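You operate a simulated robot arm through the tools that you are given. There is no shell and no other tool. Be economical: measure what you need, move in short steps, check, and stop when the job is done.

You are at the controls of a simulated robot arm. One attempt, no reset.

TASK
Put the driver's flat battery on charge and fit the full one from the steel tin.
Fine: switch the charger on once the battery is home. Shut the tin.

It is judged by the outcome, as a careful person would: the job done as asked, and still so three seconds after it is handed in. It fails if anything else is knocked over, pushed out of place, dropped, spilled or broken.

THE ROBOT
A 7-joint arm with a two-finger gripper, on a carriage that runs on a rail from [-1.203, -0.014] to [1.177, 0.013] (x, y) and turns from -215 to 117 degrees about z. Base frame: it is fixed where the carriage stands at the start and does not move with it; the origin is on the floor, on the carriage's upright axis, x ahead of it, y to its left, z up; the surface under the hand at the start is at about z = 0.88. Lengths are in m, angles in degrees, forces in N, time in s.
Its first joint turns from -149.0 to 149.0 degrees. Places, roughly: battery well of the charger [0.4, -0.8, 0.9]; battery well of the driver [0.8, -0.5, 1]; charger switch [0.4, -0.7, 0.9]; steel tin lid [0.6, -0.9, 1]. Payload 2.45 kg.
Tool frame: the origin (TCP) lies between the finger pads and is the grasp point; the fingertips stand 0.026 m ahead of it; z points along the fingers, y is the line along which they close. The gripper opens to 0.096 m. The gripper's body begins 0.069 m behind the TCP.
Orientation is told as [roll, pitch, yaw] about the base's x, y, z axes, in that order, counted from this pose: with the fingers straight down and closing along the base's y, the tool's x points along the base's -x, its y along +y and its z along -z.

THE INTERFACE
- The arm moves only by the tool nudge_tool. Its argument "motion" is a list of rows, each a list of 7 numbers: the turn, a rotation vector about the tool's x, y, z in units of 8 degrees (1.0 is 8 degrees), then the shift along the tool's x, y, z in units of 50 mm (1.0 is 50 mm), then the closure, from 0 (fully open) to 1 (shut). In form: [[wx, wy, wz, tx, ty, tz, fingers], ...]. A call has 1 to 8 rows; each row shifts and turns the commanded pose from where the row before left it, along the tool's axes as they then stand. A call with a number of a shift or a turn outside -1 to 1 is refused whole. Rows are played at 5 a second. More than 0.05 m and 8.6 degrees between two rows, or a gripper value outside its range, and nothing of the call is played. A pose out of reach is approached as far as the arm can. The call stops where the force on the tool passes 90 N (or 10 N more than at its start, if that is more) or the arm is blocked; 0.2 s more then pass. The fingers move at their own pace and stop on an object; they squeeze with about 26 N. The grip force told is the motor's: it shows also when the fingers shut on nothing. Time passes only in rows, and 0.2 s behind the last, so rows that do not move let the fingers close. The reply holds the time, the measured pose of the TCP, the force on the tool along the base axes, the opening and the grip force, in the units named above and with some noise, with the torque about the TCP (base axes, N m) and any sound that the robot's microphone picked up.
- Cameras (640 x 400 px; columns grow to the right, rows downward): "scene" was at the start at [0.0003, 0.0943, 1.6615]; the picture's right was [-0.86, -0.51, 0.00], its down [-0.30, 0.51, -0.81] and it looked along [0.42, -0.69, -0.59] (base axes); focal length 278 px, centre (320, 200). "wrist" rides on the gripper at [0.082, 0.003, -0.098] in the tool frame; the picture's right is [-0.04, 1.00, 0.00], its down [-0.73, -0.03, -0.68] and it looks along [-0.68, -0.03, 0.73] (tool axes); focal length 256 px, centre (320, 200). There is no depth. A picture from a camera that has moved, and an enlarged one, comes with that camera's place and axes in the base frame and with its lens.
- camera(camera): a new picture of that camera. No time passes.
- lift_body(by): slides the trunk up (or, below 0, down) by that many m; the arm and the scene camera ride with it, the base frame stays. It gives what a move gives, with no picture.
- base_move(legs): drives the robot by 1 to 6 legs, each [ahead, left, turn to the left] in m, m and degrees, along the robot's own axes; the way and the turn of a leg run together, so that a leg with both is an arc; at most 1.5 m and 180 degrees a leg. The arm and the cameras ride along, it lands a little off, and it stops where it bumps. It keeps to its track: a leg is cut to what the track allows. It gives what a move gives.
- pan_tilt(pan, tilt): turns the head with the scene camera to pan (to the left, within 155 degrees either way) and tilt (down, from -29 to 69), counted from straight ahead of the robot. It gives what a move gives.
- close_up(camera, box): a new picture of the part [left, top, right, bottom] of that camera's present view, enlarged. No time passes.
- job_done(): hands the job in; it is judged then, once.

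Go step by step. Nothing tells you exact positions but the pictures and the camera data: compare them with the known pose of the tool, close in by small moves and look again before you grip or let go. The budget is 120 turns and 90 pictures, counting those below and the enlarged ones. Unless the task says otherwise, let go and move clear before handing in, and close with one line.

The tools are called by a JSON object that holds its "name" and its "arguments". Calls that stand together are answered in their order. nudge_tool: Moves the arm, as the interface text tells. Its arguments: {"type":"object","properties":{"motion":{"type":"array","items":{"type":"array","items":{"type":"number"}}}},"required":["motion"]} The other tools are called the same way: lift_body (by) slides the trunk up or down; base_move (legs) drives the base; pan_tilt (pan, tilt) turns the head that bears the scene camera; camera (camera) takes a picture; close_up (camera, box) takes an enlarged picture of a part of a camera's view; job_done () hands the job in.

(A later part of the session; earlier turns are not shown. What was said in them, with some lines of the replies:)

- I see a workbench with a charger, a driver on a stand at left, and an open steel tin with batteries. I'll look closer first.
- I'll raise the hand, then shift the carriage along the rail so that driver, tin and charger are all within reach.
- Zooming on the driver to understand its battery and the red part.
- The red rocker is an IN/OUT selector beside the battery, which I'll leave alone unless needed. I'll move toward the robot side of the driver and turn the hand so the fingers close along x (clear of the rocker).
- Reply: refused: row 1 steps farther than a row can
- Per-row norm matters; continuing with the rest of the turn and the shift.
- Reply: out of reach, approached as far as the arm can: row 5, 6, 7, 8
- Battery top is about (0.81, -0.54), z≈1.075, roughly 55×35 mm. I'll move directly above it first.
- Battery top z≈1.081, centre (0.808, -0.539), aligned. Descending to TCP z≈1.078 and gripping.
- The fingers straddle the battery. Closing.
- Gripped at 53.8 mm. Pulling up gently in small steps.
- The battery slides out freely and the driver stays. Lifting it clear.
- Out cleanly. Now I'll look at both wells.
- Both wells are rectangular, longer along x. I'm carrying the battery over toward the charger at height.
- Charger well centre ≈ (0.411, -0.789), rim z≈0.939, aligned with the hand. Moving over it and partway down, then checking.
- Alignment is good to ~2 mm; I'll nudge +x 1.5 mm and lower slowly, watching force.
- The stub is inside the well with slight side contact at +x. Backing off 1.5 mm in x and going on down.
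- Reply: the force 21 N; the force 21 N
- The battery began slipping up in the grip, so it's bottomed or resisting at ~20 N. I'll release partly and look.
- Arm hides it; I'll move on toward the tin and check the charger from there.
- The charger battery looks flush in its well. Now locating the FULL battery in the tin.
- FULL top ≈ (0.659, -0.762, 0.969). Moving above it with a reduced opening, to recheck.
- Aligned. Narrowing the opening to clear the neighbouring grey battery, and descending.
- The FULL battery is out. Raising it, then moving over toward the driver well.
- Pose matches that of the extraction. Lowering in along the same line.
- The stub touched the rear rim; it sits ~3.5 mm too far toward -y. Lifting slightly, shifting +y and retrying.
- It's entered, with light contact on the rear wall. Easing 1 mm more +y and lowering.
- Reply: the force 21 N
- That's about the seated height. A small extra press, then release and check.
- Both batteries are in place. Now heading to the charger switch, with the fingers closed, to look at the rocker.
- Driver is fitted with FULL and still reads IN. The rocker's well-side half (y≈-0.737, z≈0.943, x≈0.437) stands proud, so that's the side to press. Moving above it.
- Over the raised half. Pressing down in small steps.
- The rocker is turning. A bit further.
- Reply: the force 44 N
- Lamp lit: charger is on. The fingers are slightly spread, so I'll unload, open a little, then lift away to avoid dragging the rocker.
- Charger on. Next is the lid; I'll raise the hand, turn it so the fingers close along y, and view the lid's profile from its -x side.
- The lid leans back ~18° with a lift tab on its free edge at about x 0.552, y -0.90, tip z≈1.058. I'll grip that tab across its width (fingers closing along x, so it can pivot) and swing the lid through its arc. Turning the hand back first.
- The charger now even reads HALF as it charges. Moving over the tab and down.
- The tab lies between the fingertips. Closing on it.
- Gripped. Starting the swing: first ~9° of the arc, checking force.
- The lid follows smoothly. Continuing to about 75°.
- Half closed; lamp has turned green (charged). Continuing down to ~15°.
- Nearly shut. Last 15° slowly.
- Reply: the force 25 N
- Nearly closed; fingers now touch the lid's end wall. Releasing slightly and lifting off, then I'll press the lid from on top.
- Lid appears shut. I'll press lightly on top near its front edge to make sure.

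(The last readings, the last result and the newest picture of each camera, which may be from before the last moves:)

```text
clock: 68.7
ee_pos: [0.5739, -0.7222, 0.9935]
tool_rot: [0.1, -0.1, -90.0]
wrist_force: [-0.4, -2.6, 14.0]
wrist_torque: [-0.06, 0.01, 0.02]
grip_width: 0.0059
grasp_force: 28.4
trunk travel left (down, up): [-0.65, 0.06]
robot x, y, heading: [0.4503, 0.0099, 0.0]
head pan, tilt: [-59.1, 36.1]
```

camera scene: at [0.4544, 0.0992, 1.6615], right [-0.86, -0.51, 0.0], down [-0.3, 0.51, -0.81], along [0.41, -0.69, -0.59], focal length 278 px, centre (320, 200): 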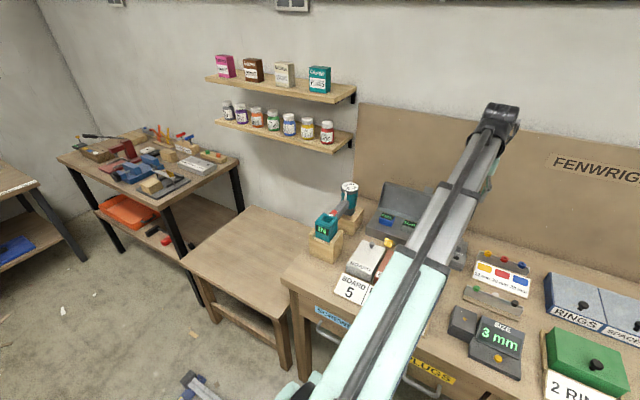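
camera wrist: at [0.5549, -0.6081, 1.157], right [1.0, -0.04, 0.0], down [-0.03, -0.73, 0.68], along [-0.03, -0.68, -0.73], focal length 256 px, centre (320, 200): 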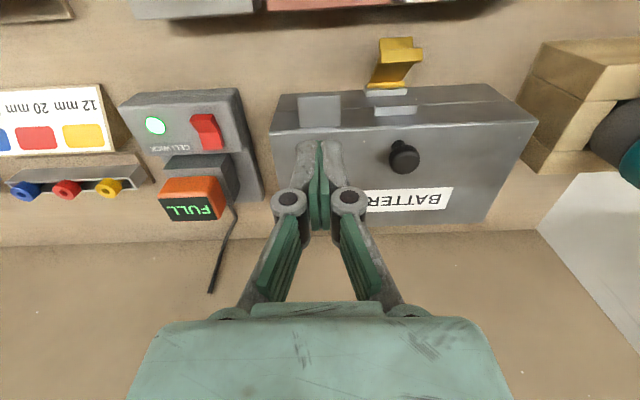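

{"name": "nudge_tool", "arguments": {"motion": [[0, 0, 0, 0, 0, 0.06, 1], [0, 0, 0, 0, 0, 0.04, 1], [0, 0, 0, 0, 0, 0, 1]]}}

{"name": "close_up", "arguments": {"camera": "wrist", "box": [200, 0, 480, 220]}}

```text
clock: 69.5
ee_pos: [0.5757, -0.7231, 0.9921]
tool_rot: [0.1, -0.5, -90.0]
wrist_force: [2.0, -16.4, 64.7]
wrist_torque: [-0.54, -0.04, -0.04]
grip_width: 0.0061
grasp_force: 28.6
trunk travel left (down, up): [-0.65, 0.06]
robot x, y, heading: [0.4579, 0.0057, -0.2]
head pan, tilt: [-59.1, 36.1]
```

```text
1.82 times, centred on (340, 110) of wrist
camera zoom: at [0.5789, -0.6388, 1.0886], right [1.0, -0.04, 0.0], down [-0.03, -0.73, 0.69], along [-0.03, -0.68, -0.73], focal length 465 px, centre (284, 364)
```

zoom: 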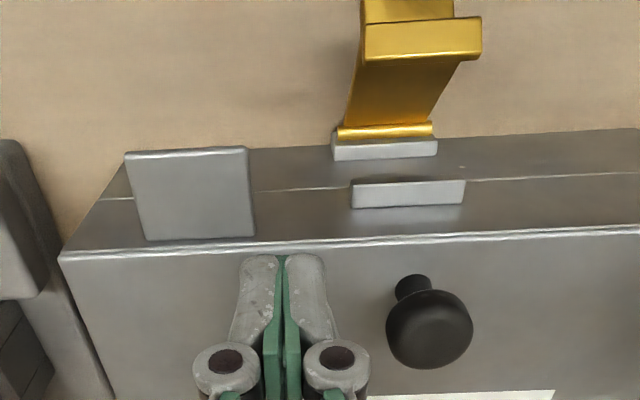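

The lid is firmly shut (65 N press, thin even seam). There is a yellow toggle clasp at the front; I'll back off and look at whether it can be fastened gently.

{"name": "nudge_tool", "arguments": {"motion": [[0, 0, 0, 0, 0, -0.1, 1], [0, 0, 0, 0, 0, -0.6, 0.8], [0, 0, 0, 0, 0, -0.8, 0.8], [0, 0, 0, 0.9, 0.4, 0, 0.6], [0, 0, 0, 0.9, 0.4, 0, 0.5], [0, 0, 0, 0.5, 0.1, 0, 0.5], [0, 0, 0, 0, 0, 0, 0.5]]}}

{"name": "close_up", "arguments": {"camera": "wrist", "box": [220, 60, 420, 220]}}

{"name": "close_up", "arguments": {"camera": "scene", "box": [360, 200, 430, 260]}}

```text
clock: 71.1
ee_pos: [0.62, -0.6069, 1.0639]
tool_rot: [-0.1, 0.0, -90.1]
wrist_force: [-0.1, -1.1, -0.8]
wrist_torque: [0.0, -0.01, 0.02]
grip_width: 0.0478
grasp_force: 0.0
trunk travel left (down, up): [-0.65, 0.06]
robot x, y, heading: [0.4581, 0.0075, -0.1]
head pan, tilt: [-59.1, 36.1]
```

```text
2.50 times, centred on (320, 140) of wrist
camera zoom: at [0.6238, -0.5238, 1.1611], right [1.0, -0.04, 0.0], down [-0.03, -0.73, 0.68], along [-0.03, -0.68, -0.73], focal length 640 px, centre (320, 350)
```

zoom: 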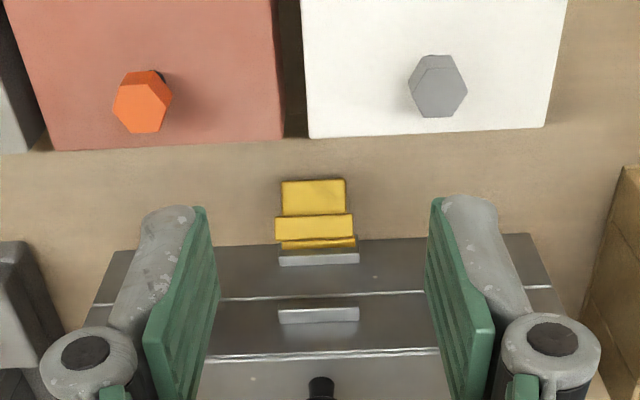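

```text
6.67 times, centred on (395, 230) of scene
camera zoom: at [0.4545, 0.0996, 1.6615], right [-0.86, -0.51, 0.0], down [-0.3, 0.51, -0.81], along [0.41, -0.69, -0.59], focal length 1856 px, centre (-180, 0)
```

zoom: 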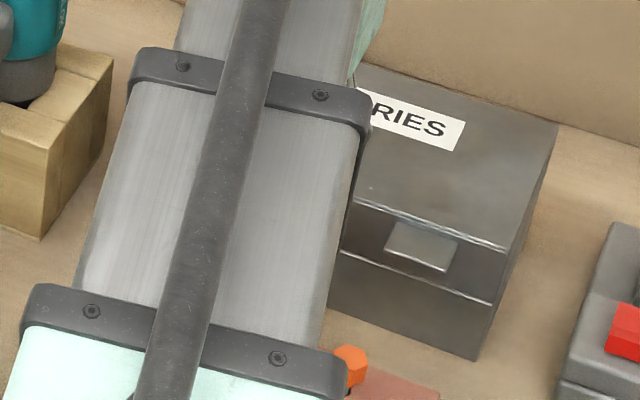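

The clasp arm is hinged at the tin front (z≈0.90) and leans outward; pushing its end inward (-y) should bring it over the lid's catch. I'll come down between it and the box behind, staying above the box top (z≈0.93), with fingers closed.

{"name": "nudge_tool", "arguments": {"motion": [[0, 0, 0, -0.5, -0.09, 0, 1], [0, 0, 0, 0, 0, 0.7, 1], [0, 0, 0, 0, 0, 0.7, 1], [0, 0, 0, 0, 0, 0.2, 1], [0, 0, 0, 0, 0, 0, 1]]}}

{"name": "close_up", "arguments": {"camera": "wrist", "box": [200, 60, 440, 250]}}

```text
clock: 72.3
ee_pos: [0.6171, -0.6313, 0.9818]
tool_rot: [0.0, 0.0, -90.0]
wrist_force: [-0.8, -0.6, -0.9]
wrist_torque: [0.02, 0.03, 0.01]
grip_width: 0.0002
grasp_force: 25.8
trunk travel left (down, up): [-0.65, 0.06]
robot x, y, heading: [0.4534, 0.0082, -0.1]
head pan, tilt: [-59.1, 36.1]
```

```text
2.11 times, centred on (320, 155) of wrist
camera zoom: at [0.6207, -0.5495, 1.0788], right [1.0, -0.04, 0.0], down [-0.03, -0.73, 0.68], along [-0.03, -0.68, -0.73], focal length 539 px, centre (320, 295)
```

zoom: 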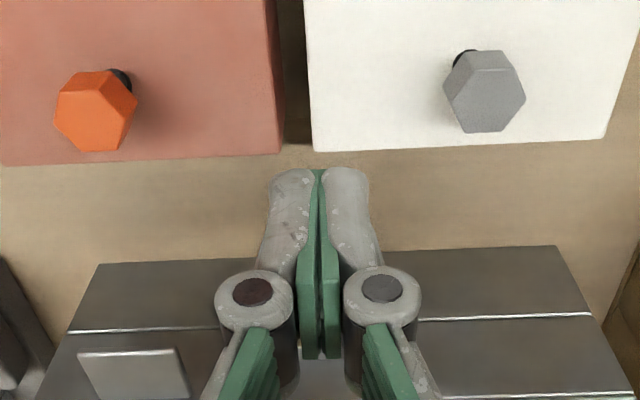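

Clear of the boxes. Down a little more, then push inward in small steps.

{"name": "nudge_tool", "arguments": {"motion": [[0, 0, 0, 0, 0, 0.14, 1], [0, 0, 0, 0, 0, 0.12, 1], [0, 0, 0, -0.12, 0, 0, 1], [0, 0, 0, -0.12, 0, 0, 1], [0, 0, 0, -0.12, 0, 0, 1], [0, 0, 0, -0.12, 0, 0, 1], [0, 0, 0, 0, 0, 0, 1]]}}

{"name": "close_up", "arguments": {"camera": "wrist", "box": [200, 60, 440, 250]}}

```text
clock: 73.9
ee_pos: [0.6166, -0.6561, 0.9697]
tool_rot: [0.1, 0.1, -90.0]
wrist_force: [-0.9, 0.1, 0.2]
wrist_torque: [0.0, 0.03, 0.01]
grip_width: 0.0
grasp_force: 26.0
trunk travel left (down, up): [-0.65, 0.06]
robot x, y, heading: [0.4568, 0.0088, -0.1]
head pan, tilt: [-59.1, 36.1]
```

```text
2.11 times, centred on (320, 155) of wrist
camera zoom: at [0.6198, -0.574, 1.0666], right [1.0, -0.04, 0.0], down [-0.03, -0.73, 0.68], along [-0.03, -0.68, -0.73], focal length 539 px, centre (320, 295)
```

zoom: 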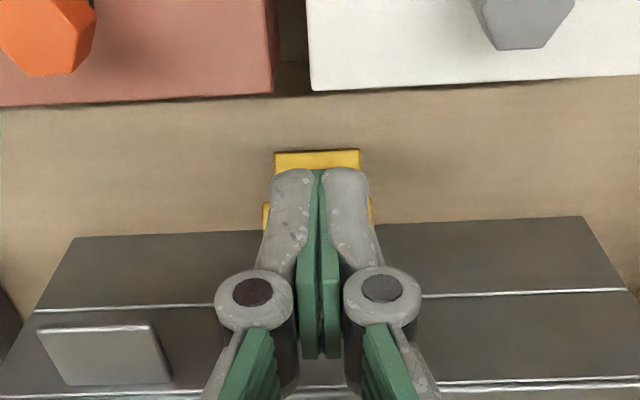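

My fingertips passed just over the clasp, so it's lower than I judged. Instead I'll straddle its end across x (as with the lid tab), grip and swing it up.

{"name": "nudge_tool", "arguments": {"motion": [[0, 0, 0, 0, 0, -0.6, 1], [0, 0, 0, 0, -0.02, 0, 0.4], [0, 0, 0, 0, 0, 0, 0.4], [0, 0, 0, 0, 0, 0.5, 0.4], [0, 0, 0, 0, 0, 0.3, 0.4], [0, 0, 0, 0, 0, 0.2, 0.4], [0, 0, 0, 0, 0, 0, 0.4]]}}

{"name": "close_up", "arguments": {"camera": "wrist", "box": [200, 60, 440, 250]}}

```text
clock: 75.5
ee_pos: [0.6153, -0.6593, 0.9492]
tool_rot: [0.0, 0.0, -90.1]
wrist_force: [0.1, -0.1, 0.6]
wrist_torque: [0.0, 0.01, -0.05]
grip_width: 0.0576
grasp_force: 0.1
trunk travel left (down, up): [-0.65, 0.06]
robot x, y, heading: [0.4547, 0.0043, -0.1]
head pan, tilt: [-59.1, 36.1]
```

```text
2.11 times, centred on (320, 155) of wrist
camera zoom: at [0.619, -0.5748, 1.0467], right [1.0, -0.04, 0.0], down [-0.03, -0.73, 0.68], along [-0.03, -0.68, -0.73], focal length 539 px, centre (320, 295)
```

zoom: 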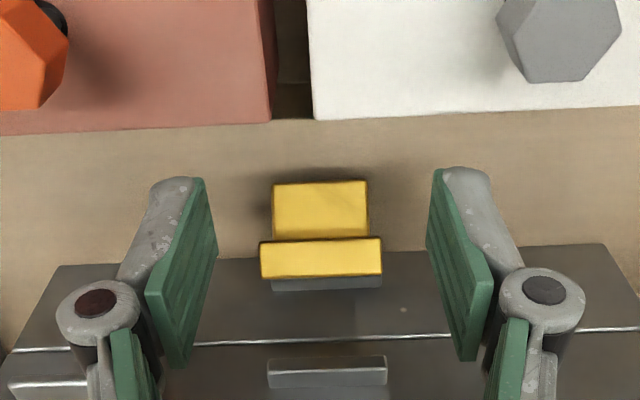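

The clasp end is centred between the fingers. Gripping and swinging gently upward.

{"name": "nudge_tool", "arguments": {"motion": [[0, 0, 0, 0, 0, 0, 1], [0, 0, 0, 0, 0, 0, 1], [0, 0, 0, -0.05, 0, -0.06, 1], [0, 0, 0, -0.06, 0, -0.06, 1], [0, 0, 0, 0, 0, 0, 1]]}}

{"name": "close_up", "arguments": {"camera": "wrist", "box": [200, 60, 440, 250]}}

```text
clock: 76.7
ee_pos: [0.6153, -0.6625, 0.953]
tool_rot: [-0.1, 0.3, -90.0]
wrist_force: [-2.7, 14.2, -21.6]
wrist_torque: [1.64, 0.03, 0.08]
grip_width: 0.0318
grasp_force: 44.6
trunk travel left (down, up): [-0.65, 0.06]
robot x, y, heading: [0.4533, 0.0051, 0.0]
head pan, tilt: [-59.1, 36.1]
```

```text
2.11 times, centred on (320, 155) of wrist
camera zoom: at [0.6191, -0.5793, 1.0517], right [1.0, -0.04, 0.0], down [-0.03, -0.74, 0.68], along [-0.03, -0.68, -0.74], focal length 539 px, centre (320, 295)
```

zoom: 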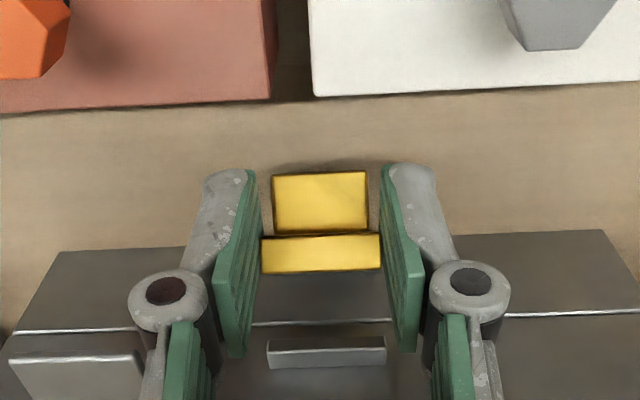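

It's rotating with some hinge stiffness. Continuing in small steps.

{"name": "nudge_tool", "arguments": {"motion": [[0, 0, 0, -0.08, 0, -0.07, 1], [0, 0, 0, -0.08, 0, -0.06, 1], [0, 0, 0, -0.08, 0, -0.05, 1], [0, 0, 0, 0, 0, 0, 1]]}}

{"name": "close_up", "arguments": {"camera": "wrist", "box": [200, 60, 440, 250]}}

```text
clock: 77.7
ee_pos: [0.6144, -0.6738, 0.963]
tool_rot: [0.0, 0.2, -90.0]
wrist_force: [-2.9, 15.8, -18.8]
wrist_torque: [1.55, 0.03, 0.11]
grip_width: 0.0317
grasp_force: 45.6
trunk travel left (down, up): [-0.65, 0.06]
robot x, y, heading: [0.4566, 0.0026, -0.4]
head pan, tilt: [-59.1, 36.1]
```

```text
2.11 times, centred on (320, 155) of wrist
camera zoom: at [0.6191, -0.5917, 1.061], right [1.0, -0.04, 0.0], down [-0.03, -0.74, 0.68], along [-0.03, -0.68, -0.74], focal length 539 px, centre (320, 295)
```

zoom: 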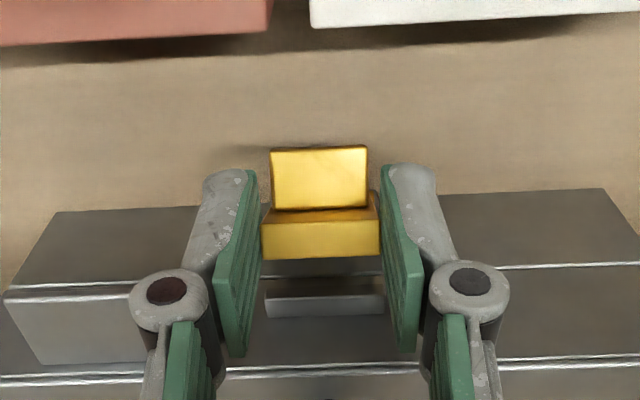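

{"name": "nudge_tool", "arguments": {"motion": [[0, 0, 0, -0.08, 0, -0.04, 1], [0, 0, 0, -0.08, 0, -0.03, 1], [0, 0, 0, -0.06, 0, -0.01, 1], [0, 0, 0, 0, 0, 0, 1]]}}

{"name": "close_up", "arguments": {"camera": "wrist", "box": [200, 60, 440, 250]}}

```text
clock: 78.7
ee_pos: [0.6147, -0.684, 0.9691]
tool_rot: [0.1, 0.2, -90.0]
wrist_force: [-0.4, 17.8, -11.4]
wrist_torque: [1.53, 0.07, 0.14]
grip_width: 0.0316
grasp_force: 45.4
trunk travel left (down, up): [-0.65, 0.06]
robot x, y, heading: [0.4516, 0.006, -0.1]
head pan, tilt: [-59.1, 36.1]
```

```text
2.11 times, centred on (320, 155) of wrist
camera zoom: at [0.6191, -0.6017, 1.0664], right [1.0, -0.04, 0.0], down [-0.03, -0.74, 0.68], along [-0.03, -0.68, -0.74], focal length 539 px, centre (320, 295)
```

zoom: 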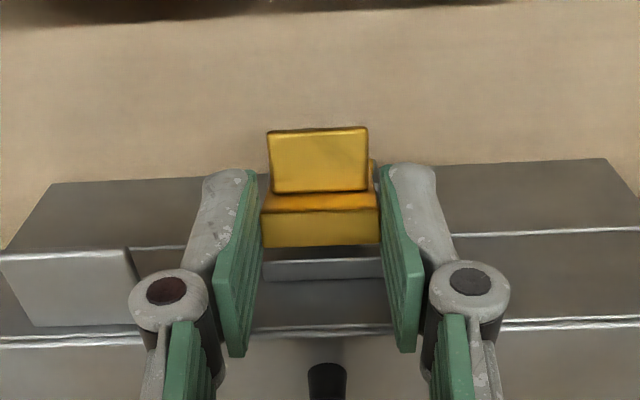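

{"name": "nudge_tool", "arguments": {"motion": [[0, 0, 0, -0.07, 0, -0.01, 1], [0, 0, 0, -0.07, 0, 0, 1], [0, 0, 0, -0.06, 0, 0.01, 1], [0, 0, 0, 0, 0, 0, 1]]}}

{"name": "close_up", "arguments": {"camera": "wrist", "box": [200, 60, 440, 250]}}

```text
clock: 79.7
ee_pos: [0.6143, -0.6881, 0.9693]
tool_rot: [0.0, 0.7, -89.8]
wrist_force: [2.9, 44.9, -13.1]
wrist_torque: [0.44, -0.9, 1.6]
grip_width: 0.0317
grasp_force: 44.9
trunk travel left (down, up): [-0.65, 0.06]
robot x, y, heading: [0.4518, 0.0076, -0.2]
head pan, tilt: [-59.1, 36.1]
```

```text
2.11 times, centred on (320, 155) of wrist
camera zoom: at [0.619, -0.6068, 1.0682], right [1.0, -0.04, 0.0], down [-0.03, -0.74, 0.67], along [-0.03, -0.67, -0.74], focal length 539 px, centre (320, 295)
```

zoom: 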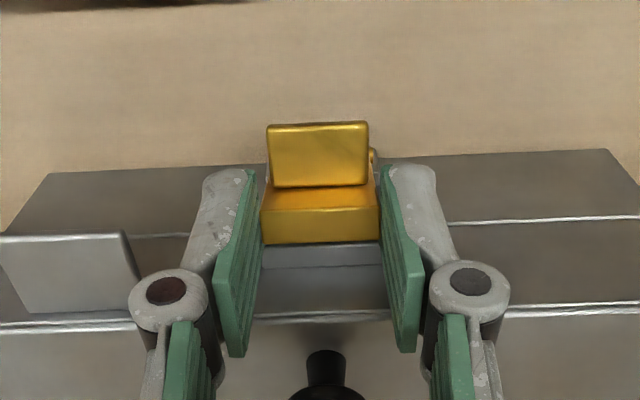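

Fingers now touch the tin wall, with the hook nearly over the catch. I'll release, slide out, close the fingers and push the clasp home from the front.

{"name": "nudge_tool", "arguments": {"motion": [[0, 0, 0, 0.08, 0, 0, 1], [0, 0, 0, 0, 0, 0, 0.45], [0, 0, 0, 0, 0, 0, 0.45], [0, 0, 0, 0.5, 0, -0.05, 0.45], [0, 0, 0, 0.5, 0, 0, 0.45], [0, 0, 0, 0, 0, 0, 1], [0, 0, 0, 0, 0, 0, 1]]}}

{"name": "close_up", "arguments": {"camera": "wrist", "box": [200, 60, 440, 250]}}

```text
clock: 81.3
ee_pos: [0.6154, -0.6411, 0.9712]
tool_rot: [0.0, 0.0, -90.0]
wrist_force: [-0.3, -0.1, 0.0]
wrist_torque: [-0.04, 0.05, -0.02]
grip_width: 0.0001
grasp_force: 25.4
trunk travel left (down, up): [-0.65, 0.06]
robot x, y, heading: [0.4519, 0.0067, 0.1]
head pan, tilt: [-59.1, 36.1]
```

```text
2.11 times, centred on (320, 155) of wrist
camera zoom: at [0.6195, -0.5581, 1.0682], right [1.0, -0.04, 0.0], down [-0.03, -0.73, 0.68], along [-0.03, -0.68, -0.73], focal length 539 px, centre (320, 295)
```

zoom: 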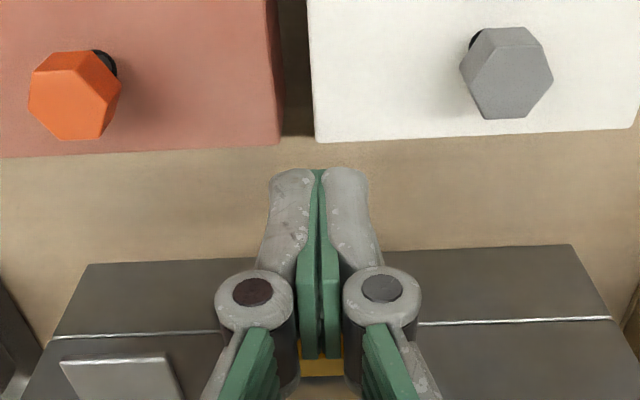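

{"name": "nudge_tool", "arguments": {"motion": [[0, 0, 0, -0.1, 0, 0.06, 1], [0, 0, 0, -0.1, 0, 0, 1], [0, 0, 0, -0.1, 0, 0, 1], [0, 0, 0, -0.1, 0, 0, 1], [0, 0, 0, 0, 0, 0, 1]]}}

{"name": "close_up", "arguments": {"camera": "wrist", "box": [200, 60, 440, 250]}}

```text
clock: 82.5
ee_pos: [0.6156, -0.6609, 0.9669]
tool_rot: [0.0, 0.1, -90.0]
wrist_force: [-0.5, 0.3, 0.6]
wrist_torque: [0.01, 0.03, 0.0]
grip_width: 0.0001
grasp_force: 25.9
trunk travel left (down, up): [-0.65, 0.06]
robot x, y, heading: [0.4525, 0.0001, 0.0]
head pan, tilt: [-59.1, 36.1]
```

```text
2.11 times, centred on (320, 155) of wrist
camera zoom: at [0.619, -0.5786, 1.0644], right [1.0, -0.04, 0.0], down [-0.03, -0.73, 0.68], along [-0.03, -0.68, -0.73], focal length 539 px, centre (320, 295)
```

zoom: 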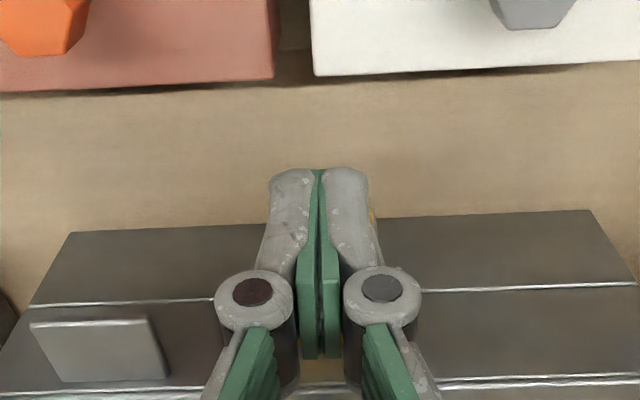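

No contact yet; continuing.

{"name": "nudge_tool", "arguments": {"motion": [[0, 0, 0, -0.1, 0, 0, 1], [0, 0, 0, -0.1, 0, 0, 1], [0, 0, 0, -0.06, 0, 0, 1], [0, 0, 0, 0, 0, 0, 1]]}}

```text
clock: 83.5
ee_pos: [0.6142, -0.6744, 0.9666]
tool_rot: [-0.1, 0.0, -90.0]
wrist_force: [0.1, -0.2, 0.3]
wrist_torque: [-0.03, 0.0, -0.01]
grip_width: 0.0002
grasp_force: 25.6
trunk travel left (down, up): [-0.65, 0.06]
robot x, y, heading: [0.4529, 0.0072, -0.1]
head pan, tilt: [-59.1, 36.1]
```

{"name": "nudge_tool", "arguments": {"motion": [[0, 0, 0, -0.06, 0, 0, 1], [0, 0, 0, -0.06, 0, 0, 1], [0, 0, 0, 0, 0, 0, 1]]}}

{"name": "close_up", "arguments": {"camera": "wrist", "box": [200, 60, 440, 250]}}

```text
clock: 84.3
ee_pos: [0.6141, -0.6794, 0.9673]
tool_rot: [0.1, 0.0, -90.0]
wrist_force: [0.5, 0.1, 0.0]
wrist_torque: [0.03, 0.0, 0.01]
grip_width: 0.0001
grasp_force: 26.5
trunk travel left (down, up): [-0.65, 0.06]
robot x, y, heading: [0.4544, 0.0066, -0.0]
head pan, tilt: [-59.1, 36.1]
```

```text
2.11 times, centred on (320, 155) of wrist
camera zoom: at [0.619, -0.598, 1.0648], right [1.0, -0.04, 0.0], down [-0.03, -0.73, 0.68], along [-0.03, -0.68, -0.73], focal length 539 px, centre (320, 295)
```

zoom: 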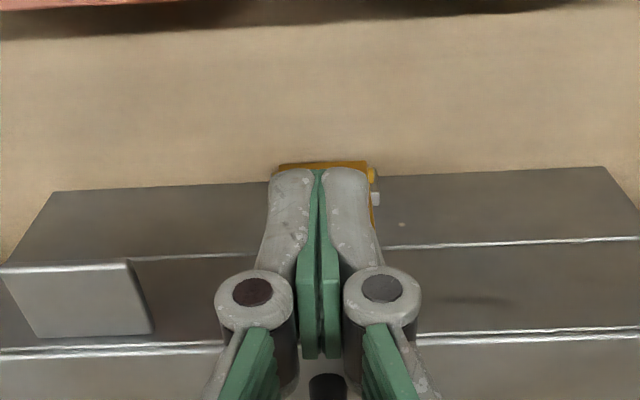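

The fingertips are riding over the clasp again. Lifting away for one unobstructed look.

{"name": "nudge_tool", "arguments": {"motion": [[0, 0, 0, 0, 0, -0.5, 1], [0, 0, 0, 0, 0, -0.6, 0.4], [0, 0, 0, 0.7, 0, 0, 0.4], [0, 0, 0, 0.7, 0, 0, 0.4], [0, 0, 0, 0, 0, 0, 0.4]]}}

{"name": "close_up", "arguments": {"camera": "wrist", "box": [220, 60, 420, 220]}}

```text
clock: 85.5
ee_pos: [0.6138, -0.6102, 1.0215]
tool_rot: [0.0, 0.0, -89.9]
wrist_force: [0.2, 0.2, 0.3]
wrist_torque: [0.0, -0.01, 0.01]
grip_width: 0.0577
grasp_force: 0.0
trunk travel left (down, up): [-0.65, 0.06]
robot x, y, heading: [0.4544, 0.0035, -0.2]
head pan, tilt: [-59.1, 36.1]
```

```text
2.50 times, centred on (320, 140) of wrist
camera zoom: at [0.618, -0.5278, 1.1186], right [1.0, -0.04, 0.0], down [-0.03, -0.73, 0.68], along [-0.03, -0.68, -0.73], focal length 640 px, centre (320, 350)
```

zoom: 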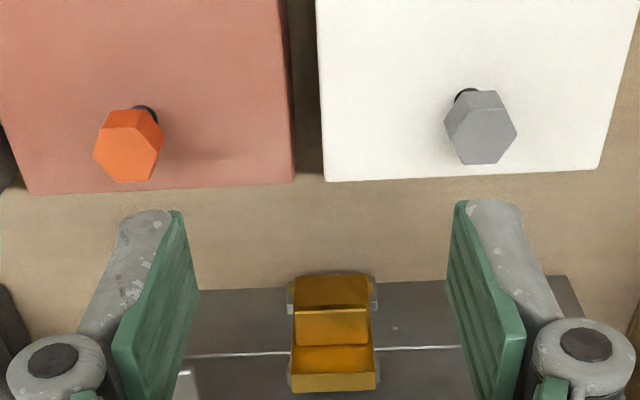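

The clasp now stands against the front with its hook over the lid's catch, so it snapped home. Moving clear and taking final looks.

{"name": "nudge_tool", "arguments": {"motion": [[0, 0, 0, 0.2, 0, -0.9, 0.4], [0, 0, 0, 0.3, 0, -0.9, 0.2], [0, 0, 0, 0.3, -0.8, 0, 0], [0, 0, 0, 0.3, -0.9, 0, 0], [0, 0, 0, 0, -0.9, 0, 0], [0, 0, 0, 0, -0.9, 0, 0], [0, 0, 0, 0, -0.9, 0, 0], [0, 0, 0, 0, -0.9, 0, 0]]}}

{"name": "close_up", "arguments": {"camera": "scene", "box": [300, 170, 480, 290]}}

```text
clock: 87.3
ee_pos: [0.3486, -0.5551, 1.1136]
tool_rot: [0.0, 0.1, -90.0]
wrist_force: [-0.2, -0.6, -0.3]
wrist_torque: [0.02, -0.01, -0.06]
grip_width: 0.0962
grasp_force: 0.0
trunk travel left (down, up): [-0.65, 0.06]
robot x, y, heading: [0.4551, 0.008, -0.3]
head pan, tilt: [-59.1, 36.1]
```

```text
3.33 times, centred on (390, 230) of scene
camera zoom: at [0.4544, 0.0994, 1.6615], right [-0.86, -0.51, 0.0], down [-0.3, 0.51, -0.81], along [0.41, -0.69, -0.59], focal length 928 px, centre (87, 100)
```

zoom: 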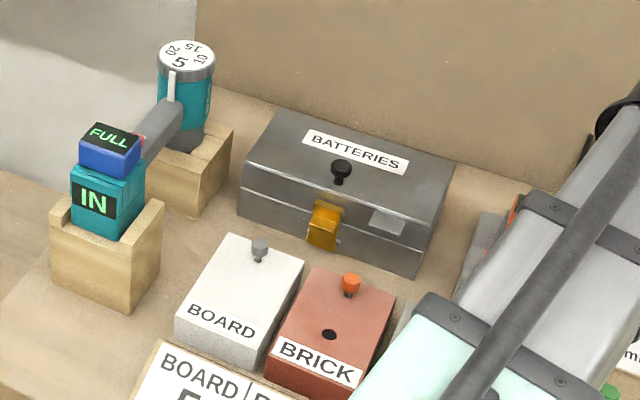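

The tin is shut and clasped, the driver holds the FULL battery, and when last seen the charger was on with its lamp green. Nothing is disturbed and the hand is clear, so I'm handing in.

{"name": "job_done", "arguments": {}}

```text
The job is handed in.
```

The flat battery is on charge with the charger switched on, the full one from the tin is fitted in the driver, and the tin is shut and clasped.
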